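You operate a simulated robot arm through the tools that you are given. There is no shell and no other tool.

The job below is to be done with a simulated robot arm. You get a single attempt, and the scene is never put back.

## Task
Add the dearer sheet's cost to the adding machine's total.
Fine: of the two sheets beside the machine; lay that sheet in the black tray.
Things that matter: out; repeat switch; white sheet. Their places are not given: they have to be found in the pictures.

Only the result counts: the job must be done as asked and must still hold three seconds after the hand-in. Knocking over, shifting, dropping, spilling or breaking anything else fails it. Flat cloth is picked up by pressing the open fingertips on it (5 to 10 N) and closing them slowly along it; thin cloth reads only 2 to 8 mm in the jaws.

## Robot
A 6-joint arm with a three-finger gripper, fixed in place. Base frame: the origin is on the floor under the middle of its stand, x ahead of it, y to its left, z up. Readings come in mm, rad, newtons and seconds.
It reaches about 1213 mm from its shoulder. Its first joint turns from -2.897 to 2.897 rad. Payload 4.89 kg.
The TCP is the grasp point between the finger pads, 30 mm short of the fingertips. In the tool frame z runs along the fingers and y along their closing line. The gripper opens to 164 mm; its body begins 125 mm behind the TCP.
Orientation is that of the tool frame in the base frame, as a unit quaternion [w, x, y, z]. With the fingers straight down and closing along the base's y, the tool's x points along the base's -x, its y along +y and its z along -z.

## Interface
- The arm moves only by the tool step_arm. Its argument "moves" is a list of rows, each an object (a shift or turn left out is 0, a gripper value left out holds the last) with "delta_pos": the shift along the base's x, y, z in mm, a list of three; "angular": the turn, a rotation vector about the base's x, y, z in rad, a list of three. In form: [{"delta_pos": [x, y, z], "angular": [rx, ry, rz]}, ...]. A call has 1 to 20 rows; each row shifts and turns the commanded pose from where the row before left it. "jaw" is the gripper command, from -1 (fully open) to 1 (shut), values between in proportion, set as the call begins (left out, the last holds). Each row takes 0.2 s and may step no farther than 50 mm and 0.15 rad from the row before; otherwise, or with a gripper value out of range, the whole call is refused. A pose out of reach is approached as far as the arm can. The call stops where the force on the tool passes 40 N (or 10 N more than at its start, if that is more) or the arm is blocked; 0.2 s more then pass. The fingers move at their own pace (about 108 mm/s each) and stop on an object; they squeeze with about 26 N. The grip force told is the motor's: it shows also when the fingers shut on nothing. Time passes only in rows, and 0.2 s behind the last, so rows that do not move let the fingers close. The reply holds the time, the measured pose of the TCP, the force on the tool along the base axes, the opening and the grip force, in the units named above and with some noise, with the torque about the TCP (base axes, N m) and any sound that the robot's microphone picked up, and new pictures: "show" is both (left out), scene, wrist or none.
- Cameras (640 x 400 px; columns grow to the right, rows downward): "scene" is fixed at [50, -497.5, 1365.3]; the picture's right is [-0.39, -0.92, 0.00], its down [-0.77, 0.33, -0.55] and it looks along [0.51, -0.21, -0.84] (base axes); focal length 354 px, centre (320, 200). "wrist" rides on the gripper at [76, -2, -152] in the tool frame; the picture's right is [0.02, 1.00, 0.00], its down [-0.88, 0.02, -0.47] and it looks along [-0.47, 0.01, 0.88] (tool axes); focal length 247 px, centre (320, 200).
- slide_trunk(by): moves the trunk up (or, below 0, down) by that many mm; the arm rides with it, the base frame stays. It gives what a move gives, with no picture.
- pixel_to_xyz(camera, pixels): for up to 12 pixels [column, row] of the newest picture of that camera ("zoom" is the newest enlarged one), the place [x, y, z] in the base frame of the surface seen there, good to about 3 mm. The clock stands still meanwhile.
- inspect(camera, box): a new picture of the part [left, top, right, bottom] of that camera's present view, enlarged. The clock stands still meanwhile.
- job_done(): hands the job in; it is judged then, once.

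Leave the gripper open and the arm clear of the work at the hand-in unless told otherwise.

The tools are called after "Request:" as name(argument=value, ...) on one line, values as JSON. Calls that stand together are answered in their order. step_arm: Moves the arm, as the interface text tells. Its arguments: {"type":"object","properties":{"moves":{"type":"array","items":{"type":"object","properties":{"delta_pos":{"type":"array","items":{"type":"number"}},"angular":{"type":"array","items":{"type":"number"}}}}},"jaw":{"type":"number"},"show":{"type":"string","enum":["both","scene","wrist","none"]}},"required":["moves"]} The other tools are called the same way: slide_trunk (by) moves the trunk up or down; pixel_to_xyz (camera, pixels) gives the place of the surface under pixels of a picture; inspect (camera, box) takes an enlarged picture of a part of a camera's view; job_done () hands the job in.

At the start:

```text
t: 0.0
ee_pos: [328.2, -387.6, 1028.0]
ee_rot: [0.0, 0.0, 1.0, 0.0]
wrist_force: [0.2, 0.0, -0.2]
wrist_torque: [-0.01, -0.01, 0.0]
finger_gap: 164.0
gripper_force: 0.1
trunk travel left (down, up): [-175.0, 215.0]
```

scene: 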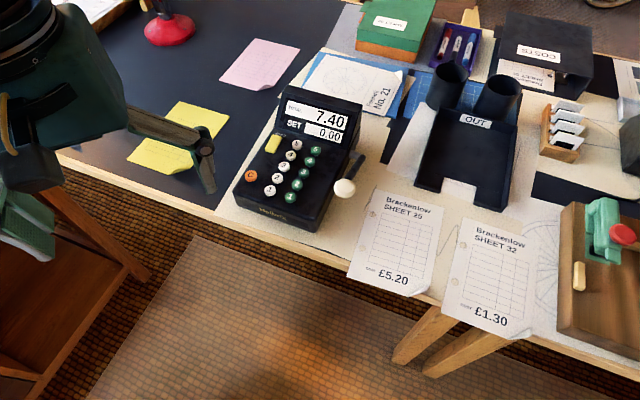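
wrist: 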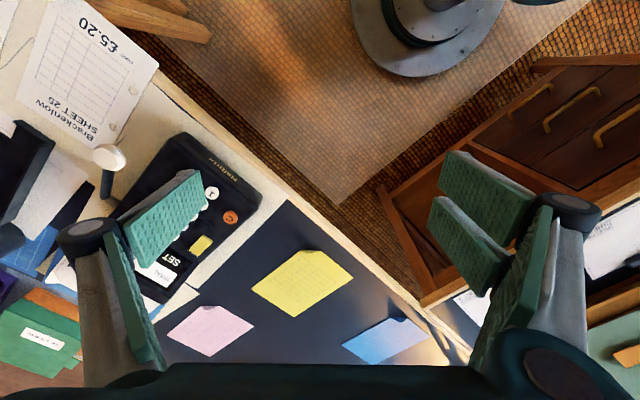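

I see the adding machine in the scene at about (300,155), total 7.40, SET 0.00, with sheets at (395,240) £5.20 and (490,275) £1.30, and the black OUT tray at (465,160). I'll take enlarged pictures to read the keys and the sheets.

Request:
inspect(camera="scene", box=[220, 70, 380, 240])

Request:
inspect(camera="scene", box=[340, 60, 560, 345])

```text
2.35 times, centred on (300, 155) of scene
```

zoom: 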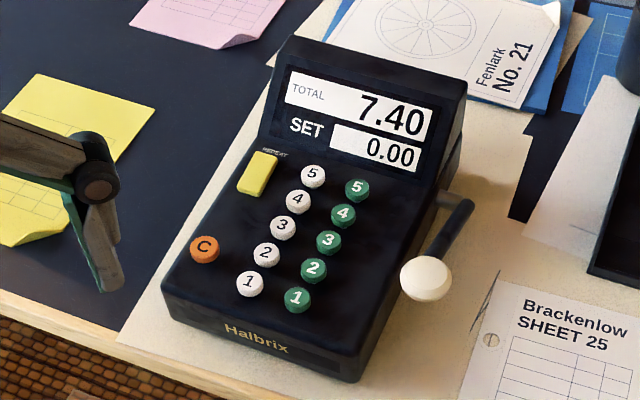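

```text
1.40 times, centred on (450, 202) of scene
```

zoom: 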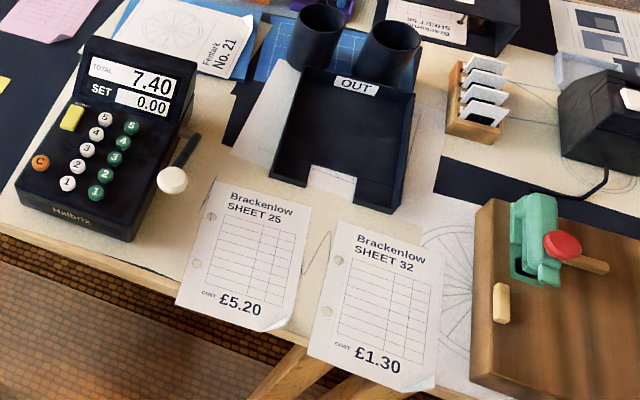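

The keys are two columns, white 1–5 and green 1–5, plus an orange C, a yellow REPEAT rocker and a crank with a white knob. Next I'll look closer at the machine and measure positions.

Request:
inspect(camera="scene", box=[230, 120, 330, 220])

Request:
pixel_to_xyz(camera="scene", pixels=[[303, 144], [297, 156], [293, 167], [288, 178], [282, 190], [314, 150], [309, 162], [304, 173], [298, 185], [292, 197], [250, 176], [272, 144]])

Request:
pixel_to_xyz(camera="scene", pixels=[[344, 188], [359, 160], [353, 171], [318, 231], [234, 205], [278, 89], [361, 103], [320, 150], [300, 220], [245, 200], [280, 105], [345, 125]])

Request:
pixel_to_xyz(camera="scene", pixels=[[375, 189], [442, 207], [347, 277], [410, 297], [427, 290], [395, 240], [463, 212], [536, 232], [441, 310], [528, 338], [425, 210], [380, 270]])

Request:
pixel_to_xyz(camera="scene", pixels=[[433, 105], [517, 122], [415, 187], [500, 210], [465, 160], [470, 185], [445, 180], [475, 190], [450, 75], [497, 90], [430, 140], [505, 170]])

```text
4.00 times, centred on (280, 170) of scene
```

zoom: 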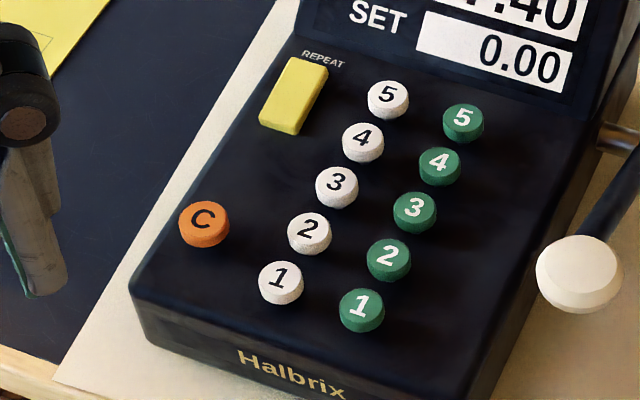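

```text
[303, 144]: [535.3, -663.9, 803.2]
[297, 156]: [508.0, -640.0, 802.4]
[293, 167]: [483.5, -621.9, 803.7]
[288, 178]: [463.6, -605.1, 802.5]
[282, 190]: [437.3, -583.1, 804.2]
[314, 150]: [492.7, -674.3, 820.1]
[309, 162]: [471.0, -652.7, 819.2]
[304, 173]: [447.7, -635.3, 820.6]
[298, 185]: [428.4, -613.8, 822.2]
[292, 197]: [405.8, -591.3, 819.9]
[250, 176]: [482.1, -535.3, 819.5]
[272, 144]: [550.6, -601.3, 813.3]
```

```text
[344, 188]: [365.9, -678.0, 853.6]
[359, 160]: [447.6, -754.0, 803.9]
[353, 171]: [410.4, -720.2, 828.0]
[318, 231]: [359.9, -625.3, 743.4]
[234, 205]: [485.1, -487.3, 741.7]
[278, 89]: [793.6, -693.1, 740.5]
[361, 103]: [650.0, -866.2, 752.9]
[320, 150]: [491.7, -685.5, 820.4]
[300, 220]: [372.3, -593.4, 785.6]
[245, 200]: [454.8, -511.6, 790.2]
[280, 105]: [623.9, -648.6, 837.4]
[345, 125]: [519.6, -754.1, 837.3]
```

```text
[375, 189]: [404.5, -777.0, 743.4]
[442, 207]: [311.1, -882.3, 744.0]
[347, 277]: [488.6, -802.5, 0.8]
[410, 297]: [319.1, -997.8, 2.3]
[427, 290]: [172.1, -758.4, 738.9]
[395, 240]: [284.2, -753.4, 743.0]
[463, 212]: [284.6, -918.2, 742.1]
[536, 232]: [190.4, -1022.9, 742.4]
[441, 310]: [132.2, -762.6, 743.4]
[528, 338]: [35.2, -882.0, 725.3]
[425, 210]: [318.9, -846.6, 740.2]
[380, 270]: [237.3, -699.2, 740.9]
```

```text
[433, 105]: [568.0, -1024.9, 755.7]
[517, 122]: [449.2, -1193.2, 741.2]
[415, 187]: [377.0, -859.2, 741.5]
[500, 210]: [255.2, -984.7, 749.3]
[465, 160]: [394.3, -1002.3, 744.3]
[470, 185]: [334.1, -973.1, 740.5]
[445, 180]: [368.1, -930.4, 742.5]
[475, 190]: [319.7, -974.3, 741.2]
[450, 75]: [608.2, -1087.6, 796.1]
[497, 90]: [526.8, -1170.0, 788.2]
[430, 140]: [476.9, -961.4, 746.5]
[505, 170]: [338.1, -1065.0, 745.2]
```

My white-key pixels were slightly off, so I'll measure again using the newest enlarged picture (the 4x one of the keys).

Request:
pixel_to_xyz(camera="zoom", pixels=[[388, 97], [362, 139], [336, 183], [309, 228], [281, 278], [463, 118], [439, 161], [415, 207], [388, 255], [361, 306], [204, 220], [220, 300]])

Request:
pixel_to_xyz(camera="zoom", pixels=[[310, 65], [293, 90], [278, 117], [300, 75], [285, 105], [300, 130], [240, 160], [440, 300], [580, 270], [620, 200], [610, 135], [340, 240]])

```text
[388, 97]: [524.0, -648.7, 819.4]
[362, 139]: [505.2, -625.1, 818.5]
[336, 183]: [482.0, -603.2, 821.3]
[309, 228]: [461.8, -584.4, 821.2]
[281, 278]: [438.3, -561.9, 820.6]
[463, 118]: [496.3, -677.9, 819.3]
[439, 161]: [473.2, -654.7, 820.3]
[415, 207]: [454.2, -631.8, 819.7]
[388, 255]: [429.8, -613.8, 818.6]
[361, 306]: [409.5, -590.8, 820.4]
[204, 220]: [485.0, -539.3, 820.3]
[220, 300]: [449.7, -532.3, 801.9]
```

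```text
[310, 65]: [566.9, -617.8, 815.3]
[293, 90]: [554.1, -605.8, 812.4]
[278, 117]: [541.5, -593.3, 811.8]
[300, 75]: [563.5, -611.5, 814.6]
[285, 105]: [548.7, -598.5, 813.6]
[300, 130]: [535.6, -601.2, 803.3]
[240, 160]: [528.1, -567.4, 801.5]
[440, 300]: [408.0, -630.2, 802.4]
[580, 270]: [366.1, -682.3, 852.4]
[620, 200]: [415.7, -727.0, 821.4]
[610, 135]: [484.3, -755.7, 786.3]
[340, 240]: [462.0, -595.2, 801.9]
```

The deck is flat at z≈802 and key tops at z≈820; key columns run along about (-0.7, +0.7) in x,y. Next I'll look closely at the sheets' edges, the lever and the tray.

Request:
inspect(camera="scene", box=[340, 180, 450, 305])

Request:
inspect(camera="scene", box=[390, 50, 530, 220])

Request:
inspect(camera="scene", box=[255, 125, 300, 165])

Request:
inspect(camera="scene", box=[325, 140, 375, 210])

```text
3.20 times, centred on (395, 242) of scene
```

zoom: 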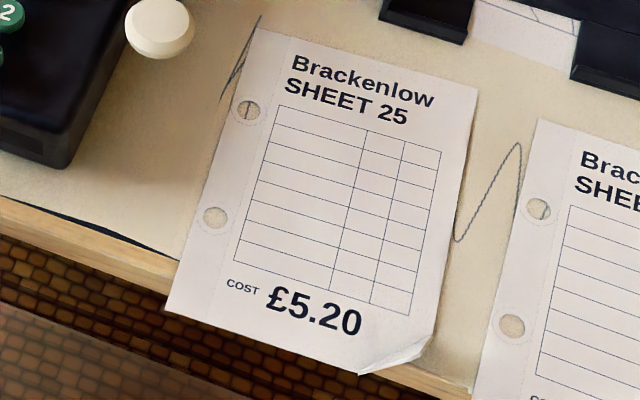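

```text
2.35 times, centred on (460, 135) of scene
```

zoom: 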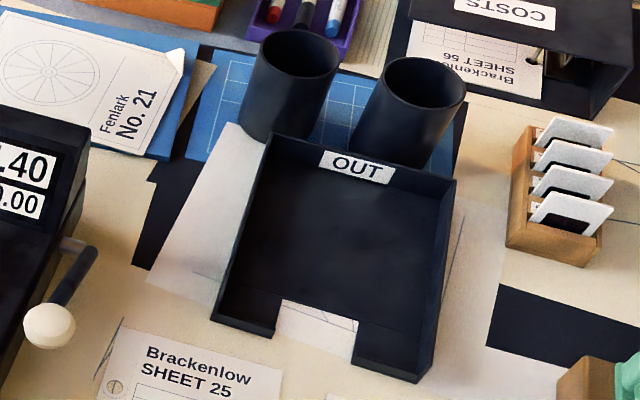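

```text
10.00 times, centred on (278, 145) of scene
```

zoom: 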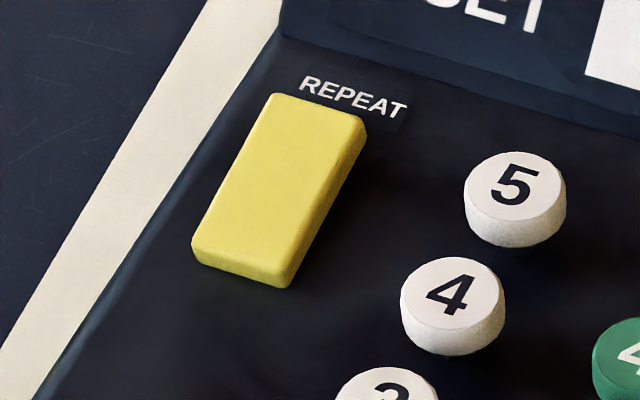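

```text
5.71 times, centred on (350, 175) of scene
```

zoom: 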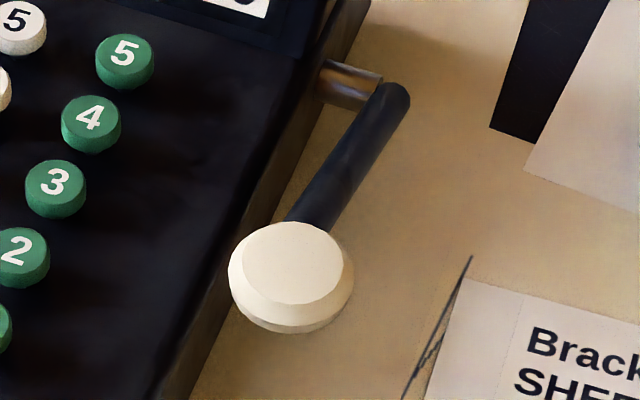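

The sheet reads £5.20 (SHEET 25) and is dearer than £1.30. I want to know which end of the yellow REPEAT rocker is down, so I'll enlarge it again and sample points along it.

Request:
inspect(camera="scene", box=[255, 125, 300, 165])

Request:
pixel_to_xyz(camera="zoom", pixels=[[290, 110], [320, 115], [345, 125], [270, 150], [300, 160], [325, 170], [240, 200], [270, 210], [295, 220], [215, 240], [245, 250], [270, 262]])

Request:
step_arm(moves=[{}, {}, {}, {}, {}], jaw=1, show="both")

```text
10.00 times, centred on (278, 145) of scene
```

zoom: 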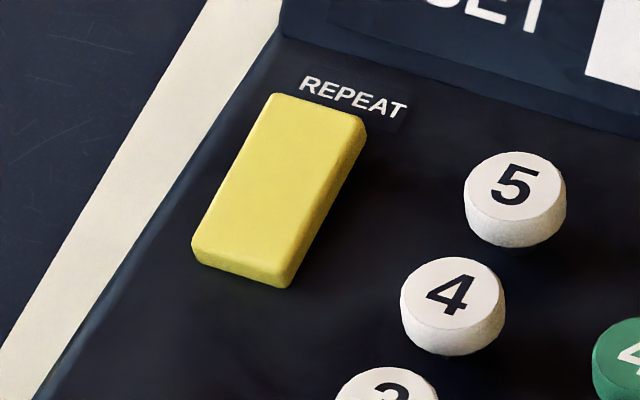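

```text
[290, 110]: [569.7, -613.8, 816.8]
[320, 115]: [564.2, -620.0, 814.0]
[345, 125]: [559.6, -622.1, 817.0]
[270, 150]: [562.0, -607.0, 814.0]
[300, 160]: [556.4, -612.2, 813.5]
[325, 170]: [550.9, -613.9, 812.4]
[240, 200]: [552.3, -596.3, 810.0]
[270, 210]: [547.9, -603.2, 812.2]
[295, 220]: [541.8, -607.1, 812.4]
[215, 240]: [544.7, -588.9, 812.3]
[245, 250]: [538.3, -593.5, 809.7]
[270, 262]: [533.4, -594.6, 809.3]
```

```text
t: 1.2
ee_pos: [327.9, -386.2, 1027.3]
ee_rot: [0.0, 0.001, 1.0, 0.001]
wrist_force: [0.1, 1.0, 0.4]
wrist_torque: [0.01, -0.01, -0.04]
finger_gap: 0.0
gripper_force: 25.8
trunk travel left (down, up): [-175.0, 215.0]
```

scene: 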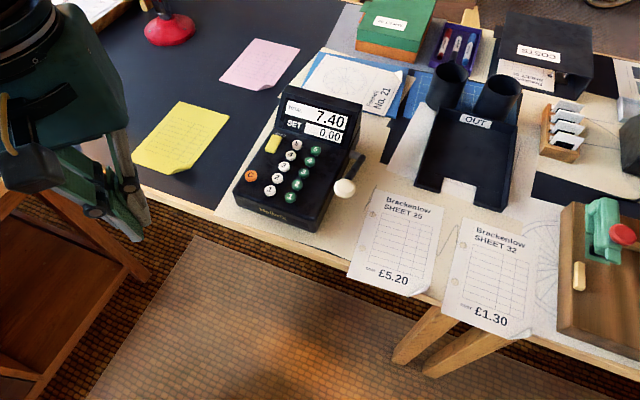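
wrist: 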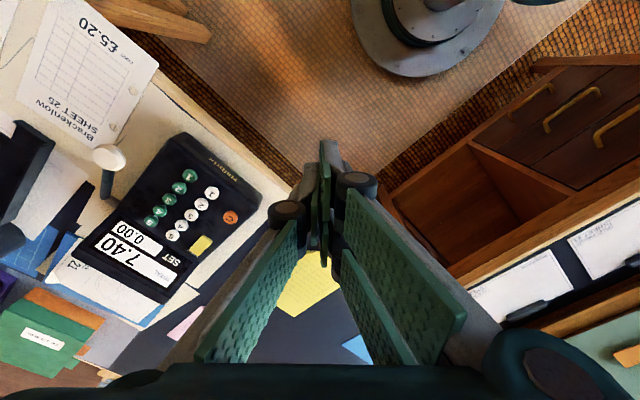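

The rocker's label end is up (z≈816) and its near end is down (z≈809.5). Now the fingers are closed; I'll take enlarged pictures of the closed fingertips to judge what could press a single key.

Request:
inspect(camera="wrist", box=[240, 110, 410, 280])

Request:
inspect(camera="scene", box=[0, 100, 180, 260])

Request:
inspect(camera="wrist", box=[70, 120, 270, 310])

```text
2.35 times, centred on (325, 195) of wrist
```

zoom: 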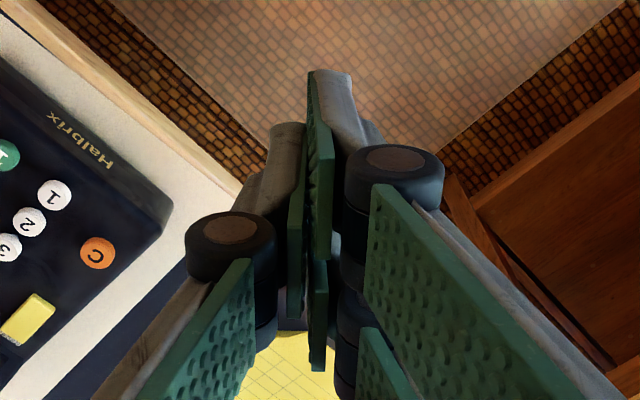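

```text
2.50 times, centred on (90, 180) of scene
```

zoom: 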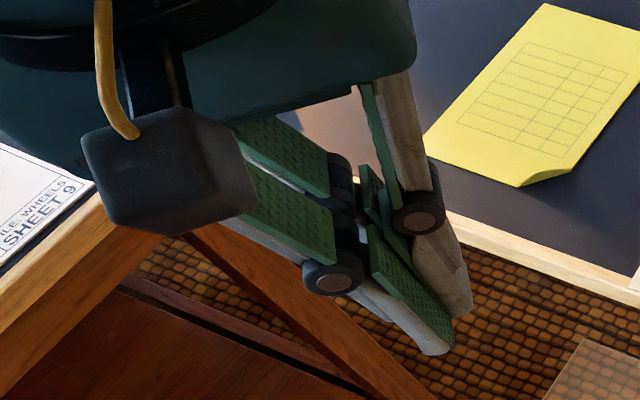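

```text
2.11 times, centred on (170, 215) of wrist
```

zoom: 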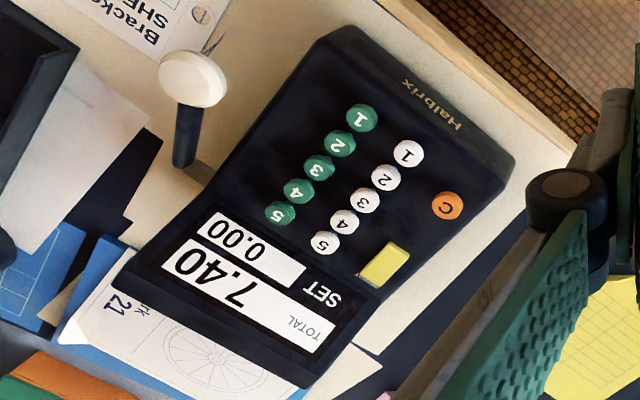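

The open gripper's single finger (at tool −y, left in the wrist picture) can press one key alone if the hand is tilted. I'll open the gripper fully again and measure the fingertips in the wrist picture.

Request:
step_arm(moves=[{}, {}, {}, {}, {}], jaw=-1, show="both")

Request:
inspect(camera="wrist", box=[50, 140, 230, 260])

Request:
pixel_to_xyz(camera="wrist", pixels=[[200, 172], [205, 185], [204, 200], [190, 195], [160, 220], [140, 250], [85, 235], [125, 212], [440, 155], [505, 185], [432, 203], [475, 240]])

```text
t: 2.4
ee_pos: [327.5, -387.8, 1027.2]
ee_rot: [-0.001, 0.0, 1.0, 0.0]
wrist_force: [0.0, -0.3, 0.9]
wrist_torque: [0.02, -0.01, -0.01]
finger_gap: 164.2
gripper_force: 0.1
trunk travel left (down, up): [-175.0, 215.0]
```

scene: 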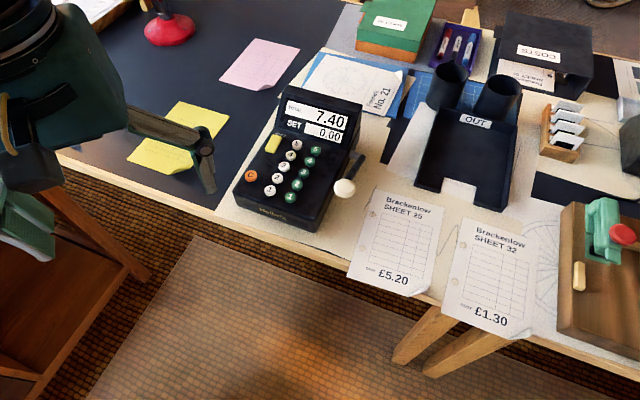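
wrist: 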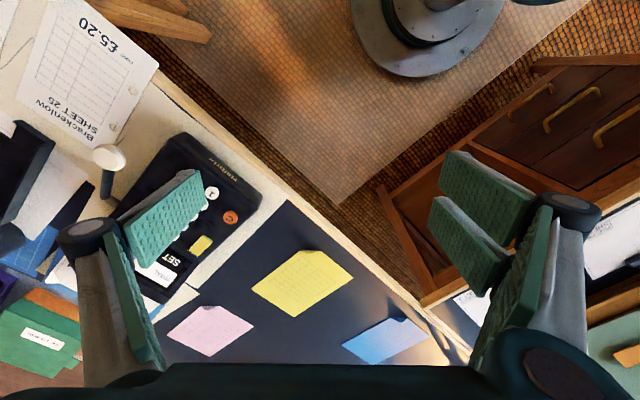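

```text
3.33 times, centred on (140, 200) of wrist
```

zoom: 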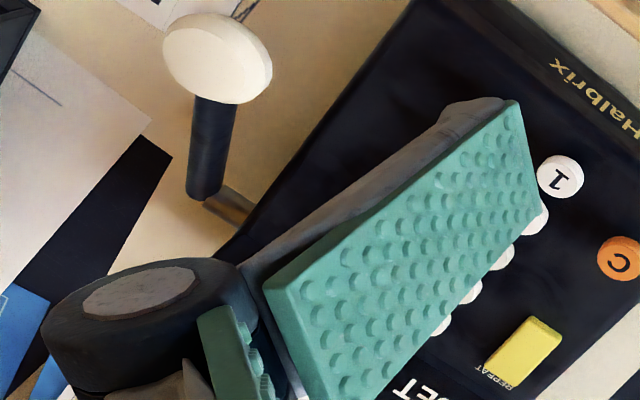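

```text
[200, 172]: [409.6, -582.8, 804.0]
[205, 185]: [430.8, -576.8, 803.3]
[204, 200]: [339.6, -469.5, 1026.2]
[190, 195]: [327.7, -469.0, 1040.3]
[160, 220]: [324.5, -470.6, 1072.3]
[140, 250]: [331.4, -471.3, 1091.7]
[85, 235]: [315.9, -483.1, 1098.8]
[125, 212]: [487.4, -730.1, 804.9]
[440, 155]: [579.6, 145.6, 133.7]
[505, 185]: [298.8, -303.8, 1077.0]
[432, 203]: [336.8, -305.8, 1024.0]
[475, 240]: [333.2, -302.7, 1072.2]
```

The single finger's pad is vertical at 82 mm from the centre. I'll measure its tip corners in the enlarged picture.

Request:
inspect(camera="wrist", box=[170, 150, 230, 220])

Request:
inspect(camera="wrist", box=[50, 140, 230, 260])

Request:
pixel_to_xyz(camera="zoom", pixels=[[508, 120], [530, 195], [500, 160], [400, 370], [280, 295], [460, 112], [480, 105], [440, 130], [330, 190], [520, 150]])

Request:
pixel_to_xyz(camera="scene", pixels=[[305, 90], [330, 93], [355, 103], [300, 100], [318, 108], [340, 118], [295, 118], [315, 126], [335, 133], [284, 96], [362, 112], [350, 140]])

```text
5.71 times, centred on (200, 185) of wrist
```

zoom: 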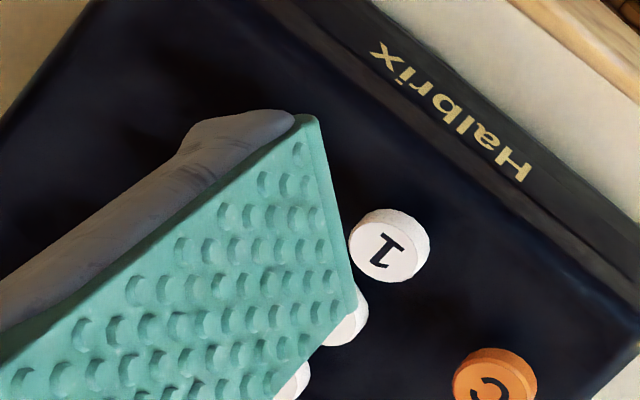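

```text
3.33 times, centred on (140, 200) of wrist
```

zoom: 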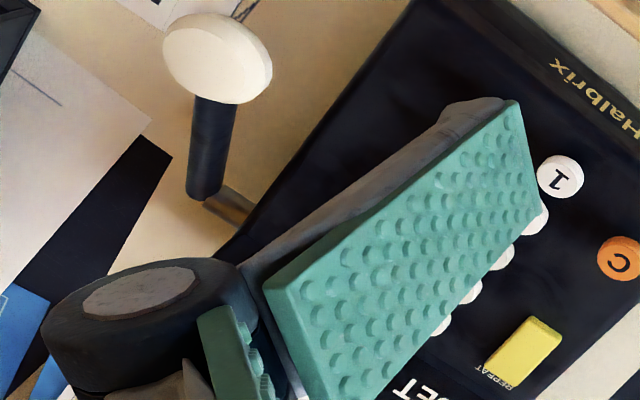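

```text
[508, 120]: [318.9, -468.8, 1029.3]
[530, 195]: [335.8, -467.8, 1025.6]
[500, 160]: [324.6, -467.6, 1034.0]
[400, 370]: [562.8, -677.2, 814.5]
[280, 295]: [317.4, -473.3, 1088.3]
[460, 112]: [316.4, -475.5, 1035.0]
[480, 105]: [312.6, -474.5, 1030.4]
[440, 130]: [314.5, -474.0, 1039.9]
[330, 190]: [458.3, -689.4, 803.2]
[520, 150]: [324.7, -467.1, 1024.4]
```

```text
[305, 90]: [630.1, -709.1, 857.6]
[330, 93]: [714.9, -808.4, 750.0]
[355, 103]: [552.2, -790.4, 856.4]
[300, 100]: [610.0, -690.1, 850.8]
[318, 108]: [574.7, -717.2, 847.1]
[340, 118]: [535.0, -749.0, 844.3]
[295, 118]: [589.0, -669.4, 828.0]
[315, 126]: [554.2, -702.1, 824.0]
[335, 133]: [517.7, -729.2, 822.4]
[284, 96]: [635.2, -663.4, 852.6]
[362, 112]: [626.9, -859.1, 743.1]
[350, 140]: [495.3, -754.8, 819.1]
```

The fingertip is about 25 mm wide and, fully open, ends only ~4 mm below the TCP. I'll yaw +45° and tilt 20° so the single finger is lowest, hovering above the white 5 key (524, −649, 820) with TCP near (466, −591, 920).

Request:
step_arm(moves=[{"delta_pos": [15.4, -22.6, -11.9], "angular": [0, 0, 0.1309]}, {"delta_pos": [15.4, -22.6, -11.9], "angular": [0, 0, 0.1309]}, {"delta_pos": [15.4, -22.6, -11.9], "angular": [0, 0, 0.1309]}, {"delta_pos": [15.4, -22.6, -11.9], "angular": [0, 0, 0.1309]}, {"delta_pos": [15.4, -22.6, -11.9], "angular": [0, 0, 0.1309]}, {"delta_pos": [15.4, -22.6, -11.9], "angular": [0, 0, 0.1309]}, {"delta_pos": [15.4, -22.6, -11.9], "angular": [0.0823, 0.0823, 0]}, {"delta_pos": [15.4, -22.6, -11.9], "angular": [0.0823, 0.0823, 0]}, {"delta_pos": [15.4, -22.6, -11.9], "angular": [0.0823, 0.0823, 0]}, {}], show="both")

```text
t: 4.6
ee_pos: [469.2, -586.8, 919.7]
ee_rot: [-0.066, -0.377, 0.909, 0.162]
wrist_force: [0.5, -0.8, -0.7]
wrist_torque: [0.13, 0.11, 0.0]
finger_gap: 164.1
gripper_force: 0.0
trunk travel left (down, up): [-175.0, 215.0]
```

scene: 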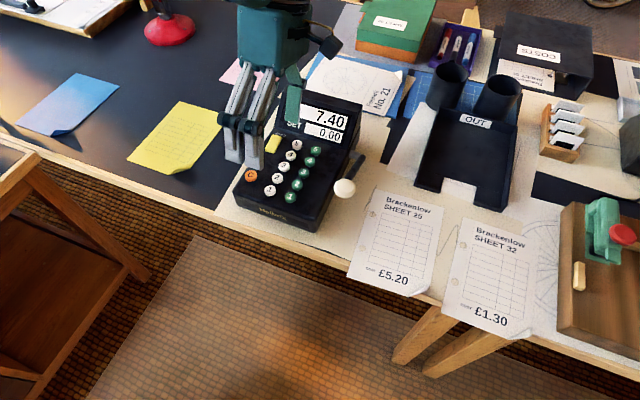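
wrist: 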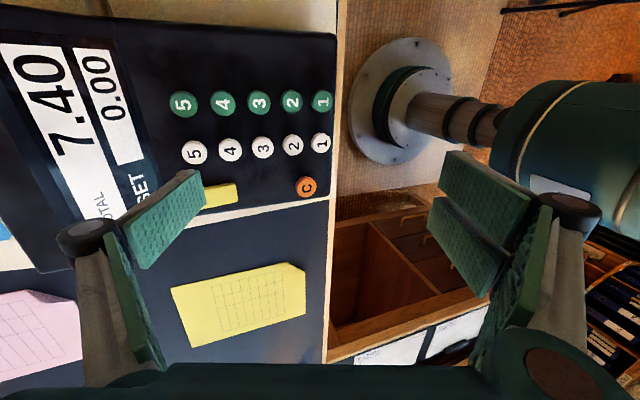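

The hand is above the machine, fingertip at about (200,178) in the wrist picture. I'll measure the tip and key 5 with the cameras.

Request:
inspect(camera="wrist", box=[110, 120, 240, 220])

Request:
pixel_to_xyz(camera="wrist", pixels=[[198, 176], [202, 190], [203, 202], [190, 180], [180, 185], [193, 152], [184, 103], [291, 101]])

Request:
pixel_to_xyz(camera="scene", pixels=[[289, 117], [294, 117], [298, 114], [292, 100], [285, 115]])

Request:
step_arm(moves=[{}], show="none")

```text
4.00 times, centred on (175, 170) of wrist
```

zoom: 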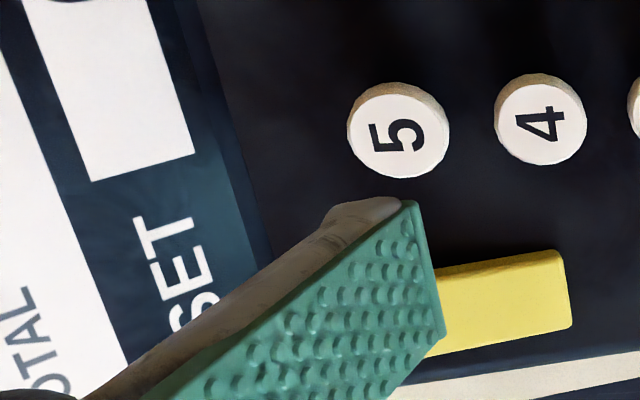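

```text
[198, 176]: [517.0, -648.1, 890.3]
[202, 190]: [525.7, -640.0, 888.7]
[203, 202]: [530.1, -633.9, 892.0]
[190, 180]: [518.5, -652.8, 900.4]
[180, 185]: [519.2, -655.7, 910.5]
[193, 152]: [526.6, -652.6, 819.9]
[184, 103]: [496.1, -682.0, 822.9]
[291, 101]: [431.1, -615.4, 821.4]
```

```text
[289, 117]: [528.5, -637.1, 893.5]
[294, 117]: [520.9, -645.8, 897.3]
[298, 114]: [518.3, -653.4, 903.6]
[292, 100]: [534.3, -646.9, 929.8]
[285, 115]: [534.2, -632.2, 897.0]
```

```text
t: 5.0
ee_pos: [468.0, -588.0, 920.8]
ee_rot: [-0.066, -0.376, 0.91, 0.161]
wrist_force: [0.4, 0.0, -0.3]
wrist_torque: [0.03, 0.01, 0.03]
finger_gap: 164.1
gripper_force: 0.1
trunk travel left (down, up): [-175.0, 215.0]
```

The tip sits about 5 mm off to the machine's left of key 5. I'll shift (−4, −4), go down 55 mm, and look again.

Request:
step_arm(moves=[{"delta_pos": [-4, -4, -15]}, {"delta_pos": [0, 0, -20]}, {"delta_pos": [0, 0, -20]}, {}], show="both")

Request:
inspect(camera="wrist", box=[130, 100, 280, 220])

Request:
inspect(camera="scene", box=[230, 90, 340, 200])

```text
t: 6.0
ee_pos: [464.4, -591.3, 866.4]
ee_rot: [-0.066, -0.377, 0.91, 0.161]
wrist_force: [-0.3, -0.5, 0.1]
wrist_torque: [0.04, 0.07, -0.05]
finger_gap: 164.1
gripper_force: 0.0
trunk travel left (down, up): [-175.0, 215.0]
```

scene: 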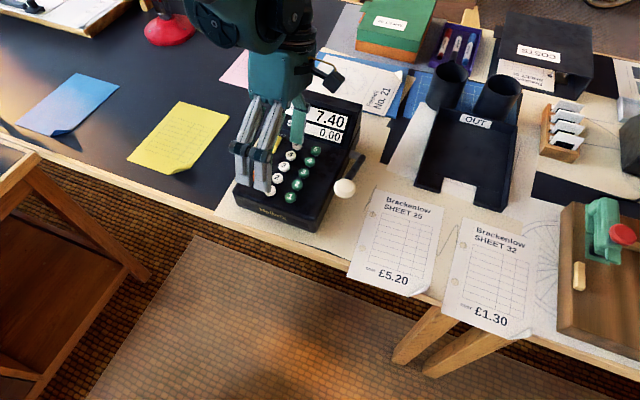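
wrist: 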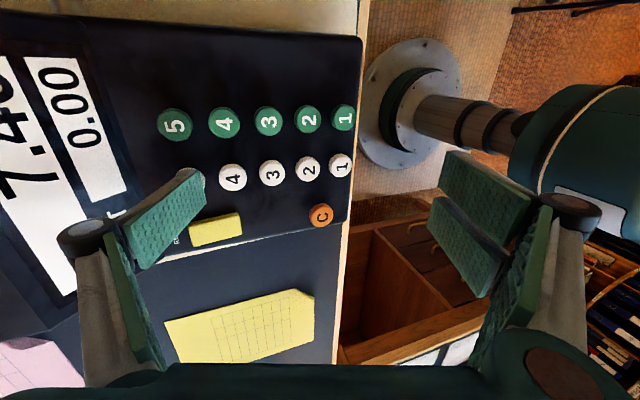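

```text
3.33 times, centred on (205, 160) of wrist
```

zoom: 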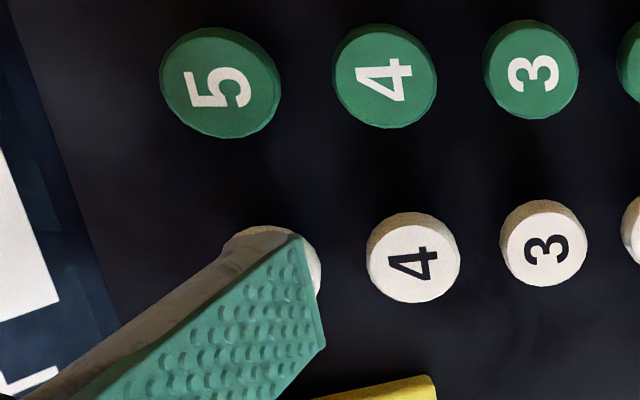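

```text
3.64 times, centred on (285, 145) of scene
```

zoom: 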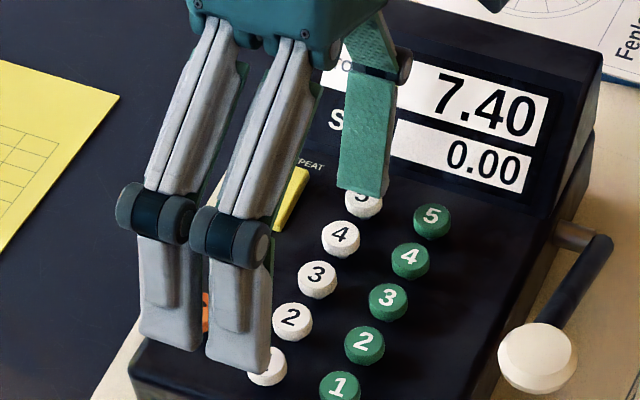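

The tip now hovers over white 5. I'll measure the tip corners before pressing.

Request:
pixel_to_xyz(camera="zoom", pixels=[[343, 184], [365, 189], [384, 192], [360, 208], [340, 232], [431, 214]])

Request:
pixel_to_xyz(camera="wrist", pixels=[[199, 174], [201, 185], [202, 201], [195, 172], [192, 174], [232, 177]])

```text
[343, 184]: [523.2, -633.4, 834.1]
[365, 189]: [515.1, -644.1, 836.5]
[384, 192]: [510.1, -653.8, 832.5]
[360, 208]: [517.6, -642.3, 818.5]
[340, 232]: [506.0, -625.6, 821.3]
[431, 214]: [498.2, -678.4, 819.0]
```

```text
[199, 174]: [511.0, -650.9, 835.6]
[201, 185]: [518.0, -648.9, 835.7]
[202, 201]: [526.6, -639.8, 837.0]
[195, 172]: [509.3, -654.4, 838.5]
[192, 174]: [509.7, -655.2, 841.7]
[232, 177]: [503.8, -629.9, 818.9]
```

The tip centre (~(521, −648), z≈833) is over the key (524, −650, 820). I'll descend 12 mm and then in 2 mm steps for a small press.

Request:
step_arm(moves=[{"delta_pos": [0, 0, -10]}, {"delta_pos": [0, 0, -3]}, {"delta_pos": [0, 0, -2]}, {"delta_pos": [0, 0, -2]}], show="scene")

Request:
inspect(camera="scene", box=[230, 90, 340, 200])

```text
t: 7.0
ee_pos: [462.5, -594.0, 848.7]
ee_rot: [-0.067, -0.376, 0.91, 0.161]
wrist_force: [0.9, 0.0, 4.5]
wrist_torque: [-0.19, -0.25, 0.1]
finger_gap: 164.4
gripper_force: 0.0
trunk travel left (down, up): [-175.0, 215.0]
heard: click
```

scene: 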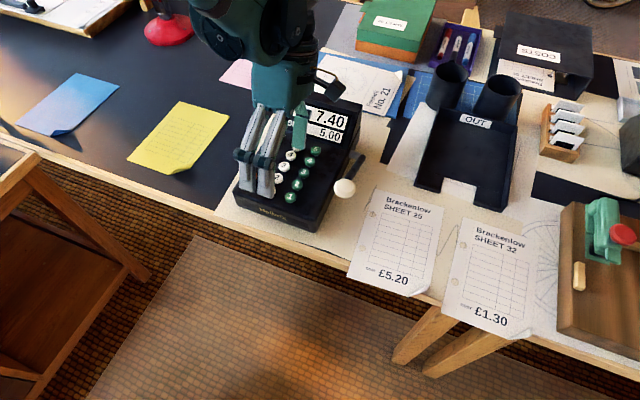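

```text
3.64 times, centred on (285, 145) of scene
```

zoom: 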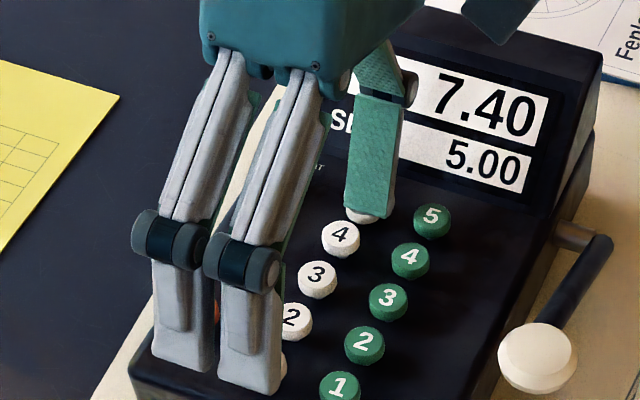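

A click was heard and SET reads 5.00, so white is pounds. Now I'll lift 30 mm and move by (−94, +36) above green 2 (430, −614).

Request:
step_arm(moves=[{"delta_pos": [0, 0, 15]}, {"delta_pos": [0, 0, 15]}, {"delta_pos": [-31.4, 11.9, 0]}, {"delta_pos": [-31.4, 11.9, 0]}, {"delta_pos": [-31.4, 12, 0]}, {}], show="both")

Request:
inspect(camera="scene", box=[230, 90, 340, 220])

Request:
inspect(camera="wrist", box=[130, 100, 280, 220])

```text
t: 8.4
ee_pos: [368.9, -556.5, 879.4]
ee_rot: [-0.066, -0.377, 0.91, 0.16]
wrist_force: [0.6, -0.5, 1.1]
wrist_torque: [-0.04, -0.04, 0.0]
finger_gap: 164.0
gripper_force: 0.0
trunk travel left (down, up): [-175.0, 215.0]
```

scene: 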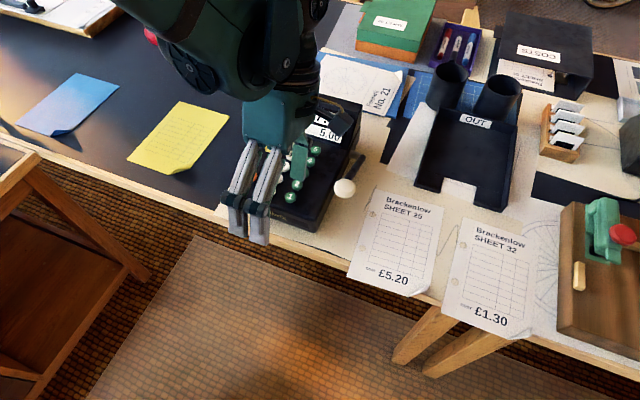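
wrist: 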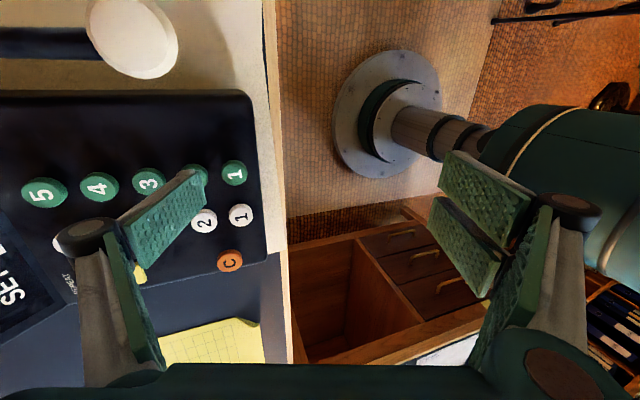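

```text
3.08 times, centred on (285, 155) of scene
```

zoom: 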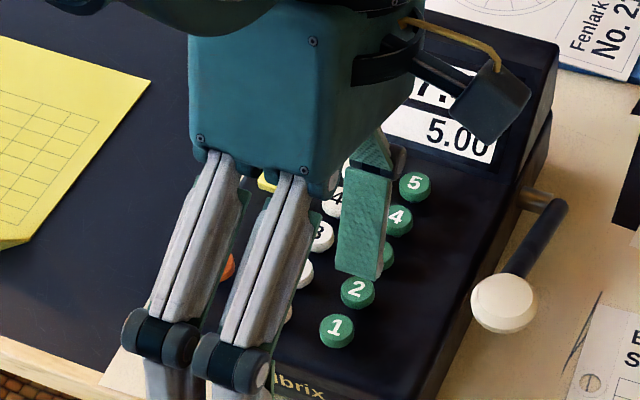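

```text
3.33 times, centred on (205, 160) of wrist
```

zoom: 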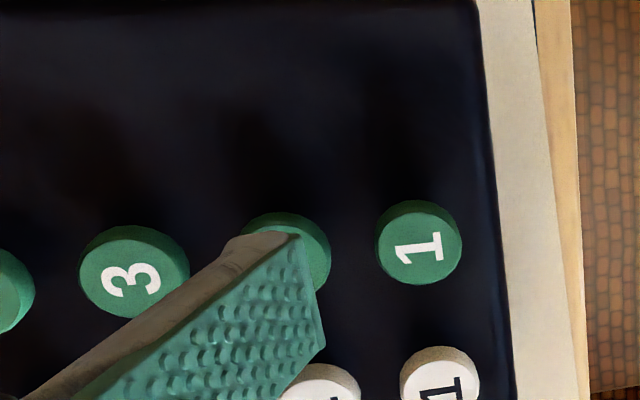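

SET still 5.00 and the tip hovers over green 2. I'll check the tip position.

Request:
pixel_to_xyz(camera="wrist", pixels=[[199, 174], [201, 186], [202, 200], [193, 171], [205, 172], [234, 172]])

Request:
pixel_to_xyz(camera="scene", pixels=[[292, 178], [296, 180], [304, 181], [297, 185], [290, 198]])

```text
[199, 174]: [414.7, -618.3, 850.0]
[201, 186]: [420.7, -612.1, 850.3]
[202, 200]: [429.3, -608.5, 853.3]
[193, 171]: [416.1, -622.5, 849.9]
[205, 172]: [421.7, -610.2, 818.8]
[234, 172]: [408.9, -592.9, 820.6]
```

```text
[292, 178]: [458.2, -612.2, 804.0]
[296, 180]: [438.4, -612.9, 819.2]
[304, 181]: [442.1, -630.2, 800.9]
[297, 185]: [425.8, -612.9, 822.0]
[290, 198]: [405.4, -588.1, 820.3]
```

The tip is within ~4 mm of the key centre. I'll shift (+2, +2) and press down the same way.

Request:
step_arm(moves=[{"delta_pos": [2, 2, -12]}, {"delta_pos": [0, 0, -11]}, {"delta_pos": [0, 0, -3]}, {"delta_pos": [0, 0, -2]}, {"delta_pos": [0, 0, -2]}], show="scene")

Request:
inspect(camera="scene", box=[230, 90, 370, 220])

```text
t: 9.6
ee_pos: [371.3, -556.3, 847.1]
ee_rot: [-0.067, -0.377, 0.91, 0.161]
wrist_force: [1.9, -3.2, 7.0]
wrist_torque: [-0.47, -0.39, -0.09]
finger_gap: 164.2
gripper_force: 0.2
trunk travel left (down, up): [-175.0, 215.0]
heard: click
```

scene: 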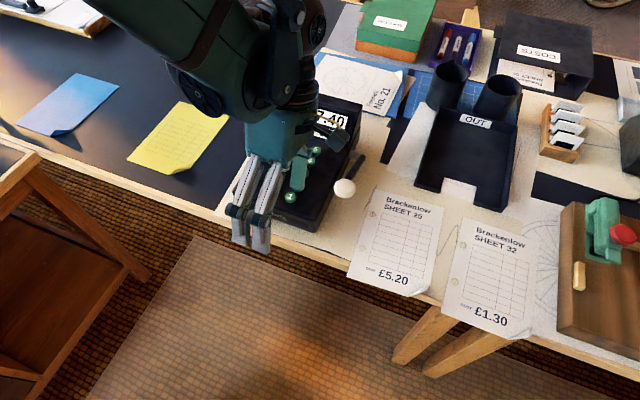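

```text
3.08 times, centred on (300, 155) of scene
```

zoom: 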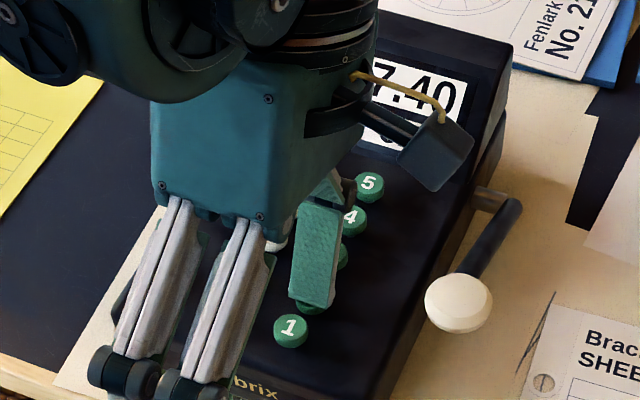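

A click again; the SET field is hidden. I'll lift 80 mm and shift toward the lever side a bit to see the display.

Request:
step_arm(moves=[{"delta_pos": [0, 0, 20]}, {"delta_pos": [0, 0, 40]}, {"delta_pos": [-25, 10, 40]}, {}], show="both")

Request:
inspect(camera="scene", box=[230, 70, 380, 220])

Request:
inspect(camera="wrist", box=[0, 0, 220, 280])

```text
t: 10.6
ee_pos: [348.8, -548.2, 946.0]
ee_rot: [-0.067, -0.377, 0.91, 0.16]
wrist_force: [-0.2, 0.8, 0.5]
wrist_torque: [-0.07, 0.01, 0.0]
finger_gap: 163.9
gripper_force: 0.1
trunk travel left (down, up): [-175.0, 215.0]
```

scene: 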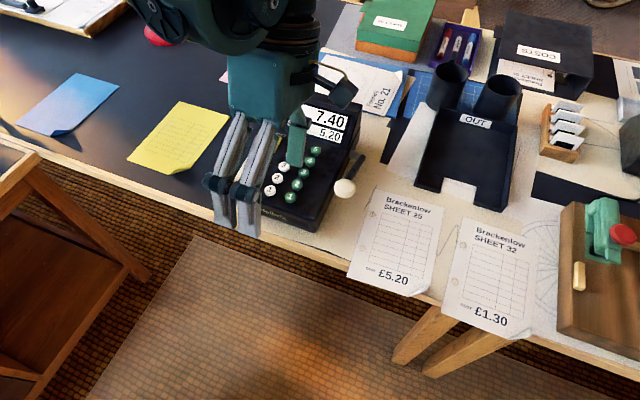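
wrist: 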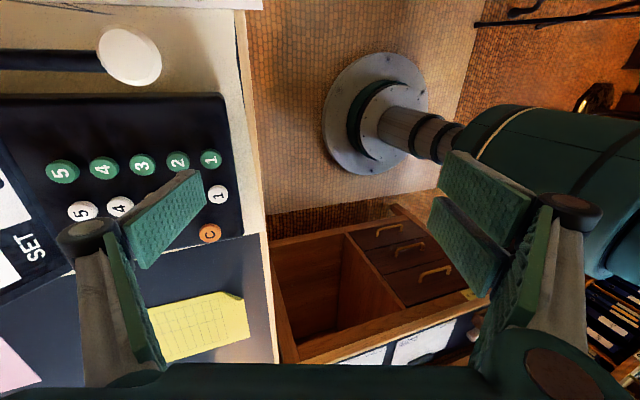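

```text
2.67 times, centred on (305, 145) of scene
```

zoom: 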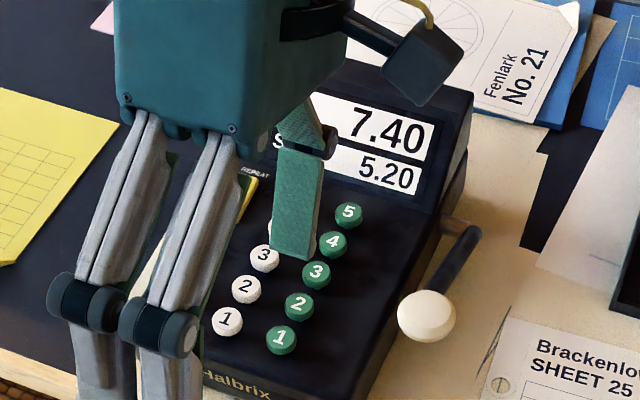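

```text
1.43 times, centred on (110, 140) of wrist
```

zoom: 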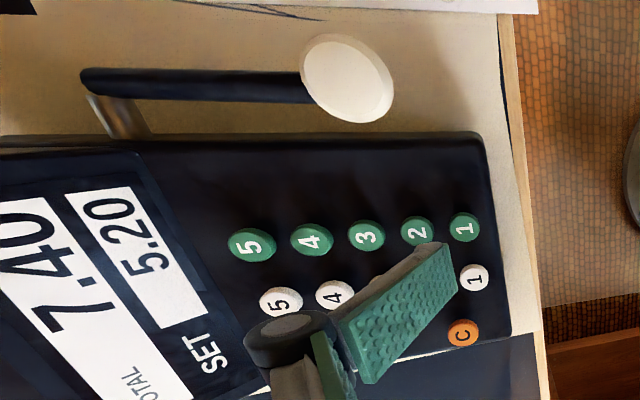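

SET reads 5.20, total 7.40. The REPEAT rocker's labelled end is up (not pressed in), which I take as off. Now I'll measure the lever knob and arm from both cameras.

Request:
pixel_to_xyz(camera="zoom", pixels=[[345, 75], [310, 65], [345, 40], [385, 85], [355, 118], [325, 105], [295, 88], [200, 85], [120, 85], [90, 80], [125, 115], [140, 128]])

Request:
pixel_to_xyz(camera="scene", pixels=[[345, 186], [336, 188], [354, 188], [345, 179], [344, 196], [351, 176], [357, 164], [361, 156], [353, 153], [350, 151]])

```text
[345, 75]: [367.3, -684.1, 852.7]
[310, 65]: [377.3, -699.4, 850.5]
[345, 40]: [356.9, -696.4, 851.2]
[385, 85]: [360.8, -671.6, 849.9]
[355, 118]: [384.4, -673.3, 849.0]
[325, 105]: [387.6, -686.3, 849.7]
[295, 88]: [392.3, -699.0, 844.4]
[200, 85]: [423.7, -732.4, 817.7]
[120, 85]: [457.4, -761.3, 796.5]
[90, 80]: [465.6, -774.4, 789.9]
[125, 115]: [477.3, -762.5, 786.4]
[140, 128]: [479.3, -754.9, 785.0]
```

```text
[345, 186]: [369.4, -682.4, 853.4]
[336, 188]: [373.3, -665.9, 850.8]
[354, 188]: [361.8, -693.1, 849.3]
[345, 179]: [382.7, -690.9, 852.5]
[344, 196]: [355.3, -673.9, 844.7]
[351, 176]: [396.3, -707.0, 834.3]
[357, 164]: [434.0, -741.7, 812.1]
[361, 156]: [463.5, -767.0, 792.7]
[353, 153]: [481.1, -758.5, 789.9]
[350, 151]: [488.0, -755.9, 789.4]
```

The knob's flat top is at about (370, −685, 853), axle near (478, −762, 783); so the lever points forward-up at ~25° and should be pulled down. I'll hover the single fingertip above the knob.

Request:
step_arm(moves=[{"delta_pos": [-10.3, -26.9, 0]}, {"delta_pos": [-10.3, -26.9, -20]}, {"delta_pos": [-10.3, -26.9, -20]}, {}, {}], show="both")

Request:
pixel_to_xyz(camera="wrist", pixels=[[199, 174], [201, 186], [202, 200], [193, 171], [210, 180], [214, 190]])

Request:
inspect(camera="wrist", box=[100, 80, 300, 240])

Request:
inspect(camera="scene", box=[260, 90, 400, 230])

```text
t: 11.8
ee_pos: [316.2, -630.5, 908.4]
ee_rot: [-0.065, -0.376, 0.91, 0.161]
wrist_force: [-0.9, -0.2, -0.2]
wrist_torque: [0.07, 0.03, -0.02]
finger_gap: 164.2
gripper_force: 0.0
trunk travel left (down, up): [-175.0, 215.0]
```

scene: 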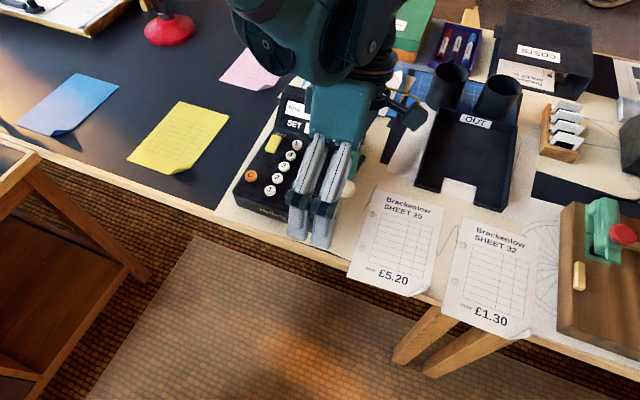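
wrist: 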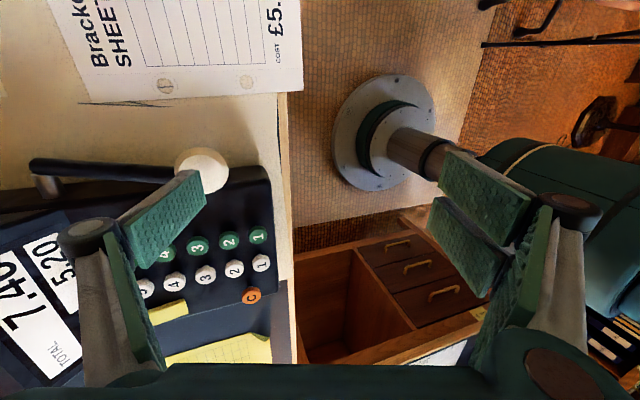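

```text
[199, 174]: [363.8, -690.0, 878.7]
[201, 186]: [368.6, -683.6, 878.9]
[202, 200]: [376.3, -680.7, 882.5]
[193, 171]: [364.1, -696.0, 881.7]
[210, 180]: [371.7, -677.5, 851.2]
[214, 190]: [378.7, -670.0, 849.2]
```

```text
2.50 times, centred on (200, 160) of wrist
```

zoom: 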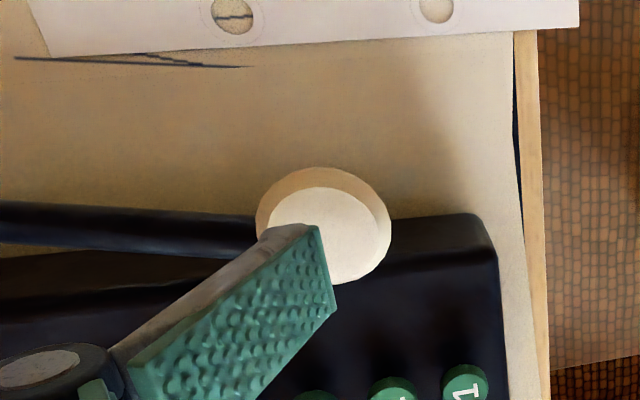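

```text
2.86 times, centred on (330, 160) of scene
```

zoom: 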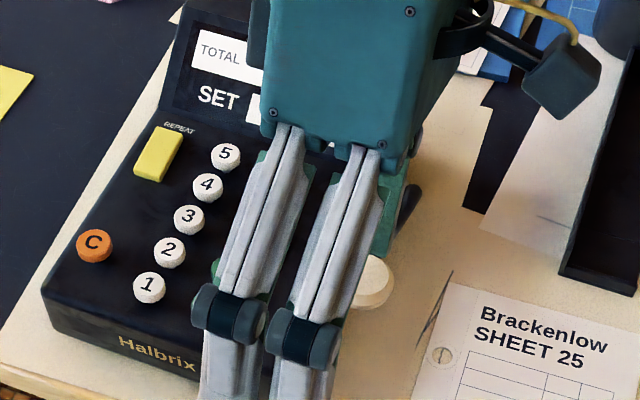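

The tip is above the knob, a little toward its back. I'll shift 5 mm forward, lower to just above the knob and read the force.

Request:
step_arm(moves=[{"delta_pos": [-3.5, 3.5, -8]}, {"delta_pos": [0, 0, -8]}, {"delta_pos": [0, 0, -4]}, {}], show="wrist")

Request:
inspect(camera="wrist", box=[100, 80, 300, 240])

```text
t: 12.8
ee_pos: [311.6, -625.5, 889.9]
ee_rot: [-0.067, -0.377, 0.91, 0.161]
wrist_force: [0.1, -0.1, 1.3]
wrist_torque: [-0.06, -0.07, 0.02]
finger_gap: 163.9
gripper_force: 0.1
trunk travel left (down, up): [-175.0, 215.0]
```

wrist: 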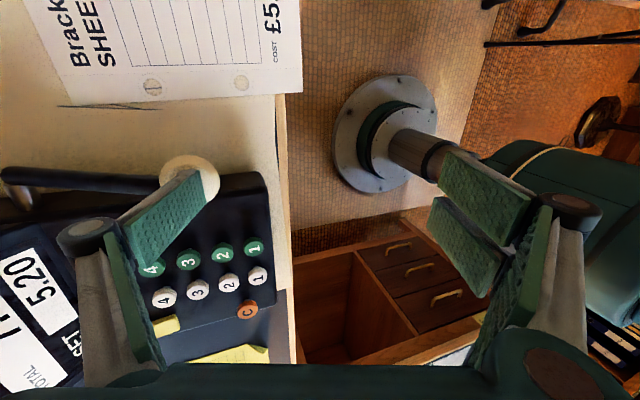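

```text
2.50 times, centred on (200, 160) of wrist
```

zoom: 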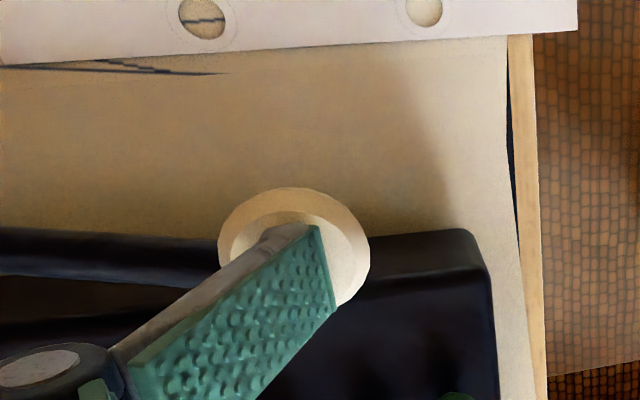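

The finger is at the knob's centre, barely touching. Next I'll follow the lever's downward arc for the first few degrees and read the force.

Request:
step_arm(moves=[{"delta_pos": [-2, 2, -5.8]}, {"delta_pos": [-2, 2, -5.8]}, {"delta_pos": [-1.6, 1.6, -6]}], show="both")

```text
t: 13.6
ee_pos: [305.7, -618.4, 871.7]
ee_rot: [-0.066, -0.376, 0.91, 0.16]
wrist_force: [1.3, 0.2, 1.5]
wrist_torque: [-0.19, -0.12, 0.04]
finger_gap: 163.6
gripper_force: 0.0
trunk travel left (down, up): [-175.0, 215.0]
```

scene: 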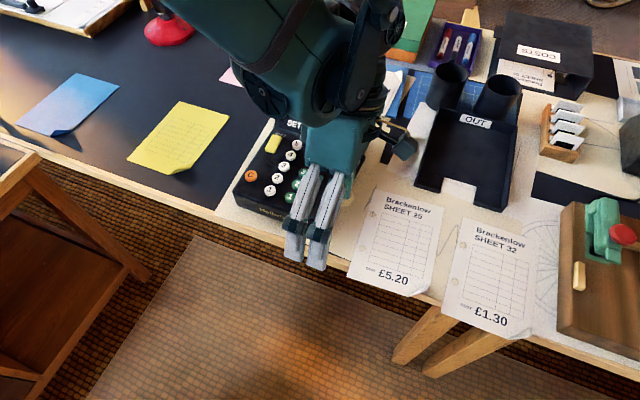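
wrist: 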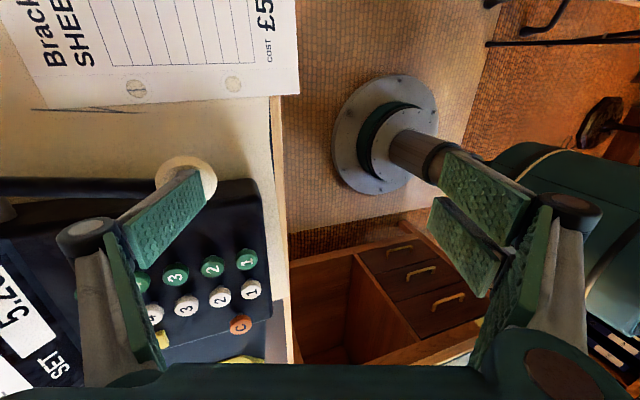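

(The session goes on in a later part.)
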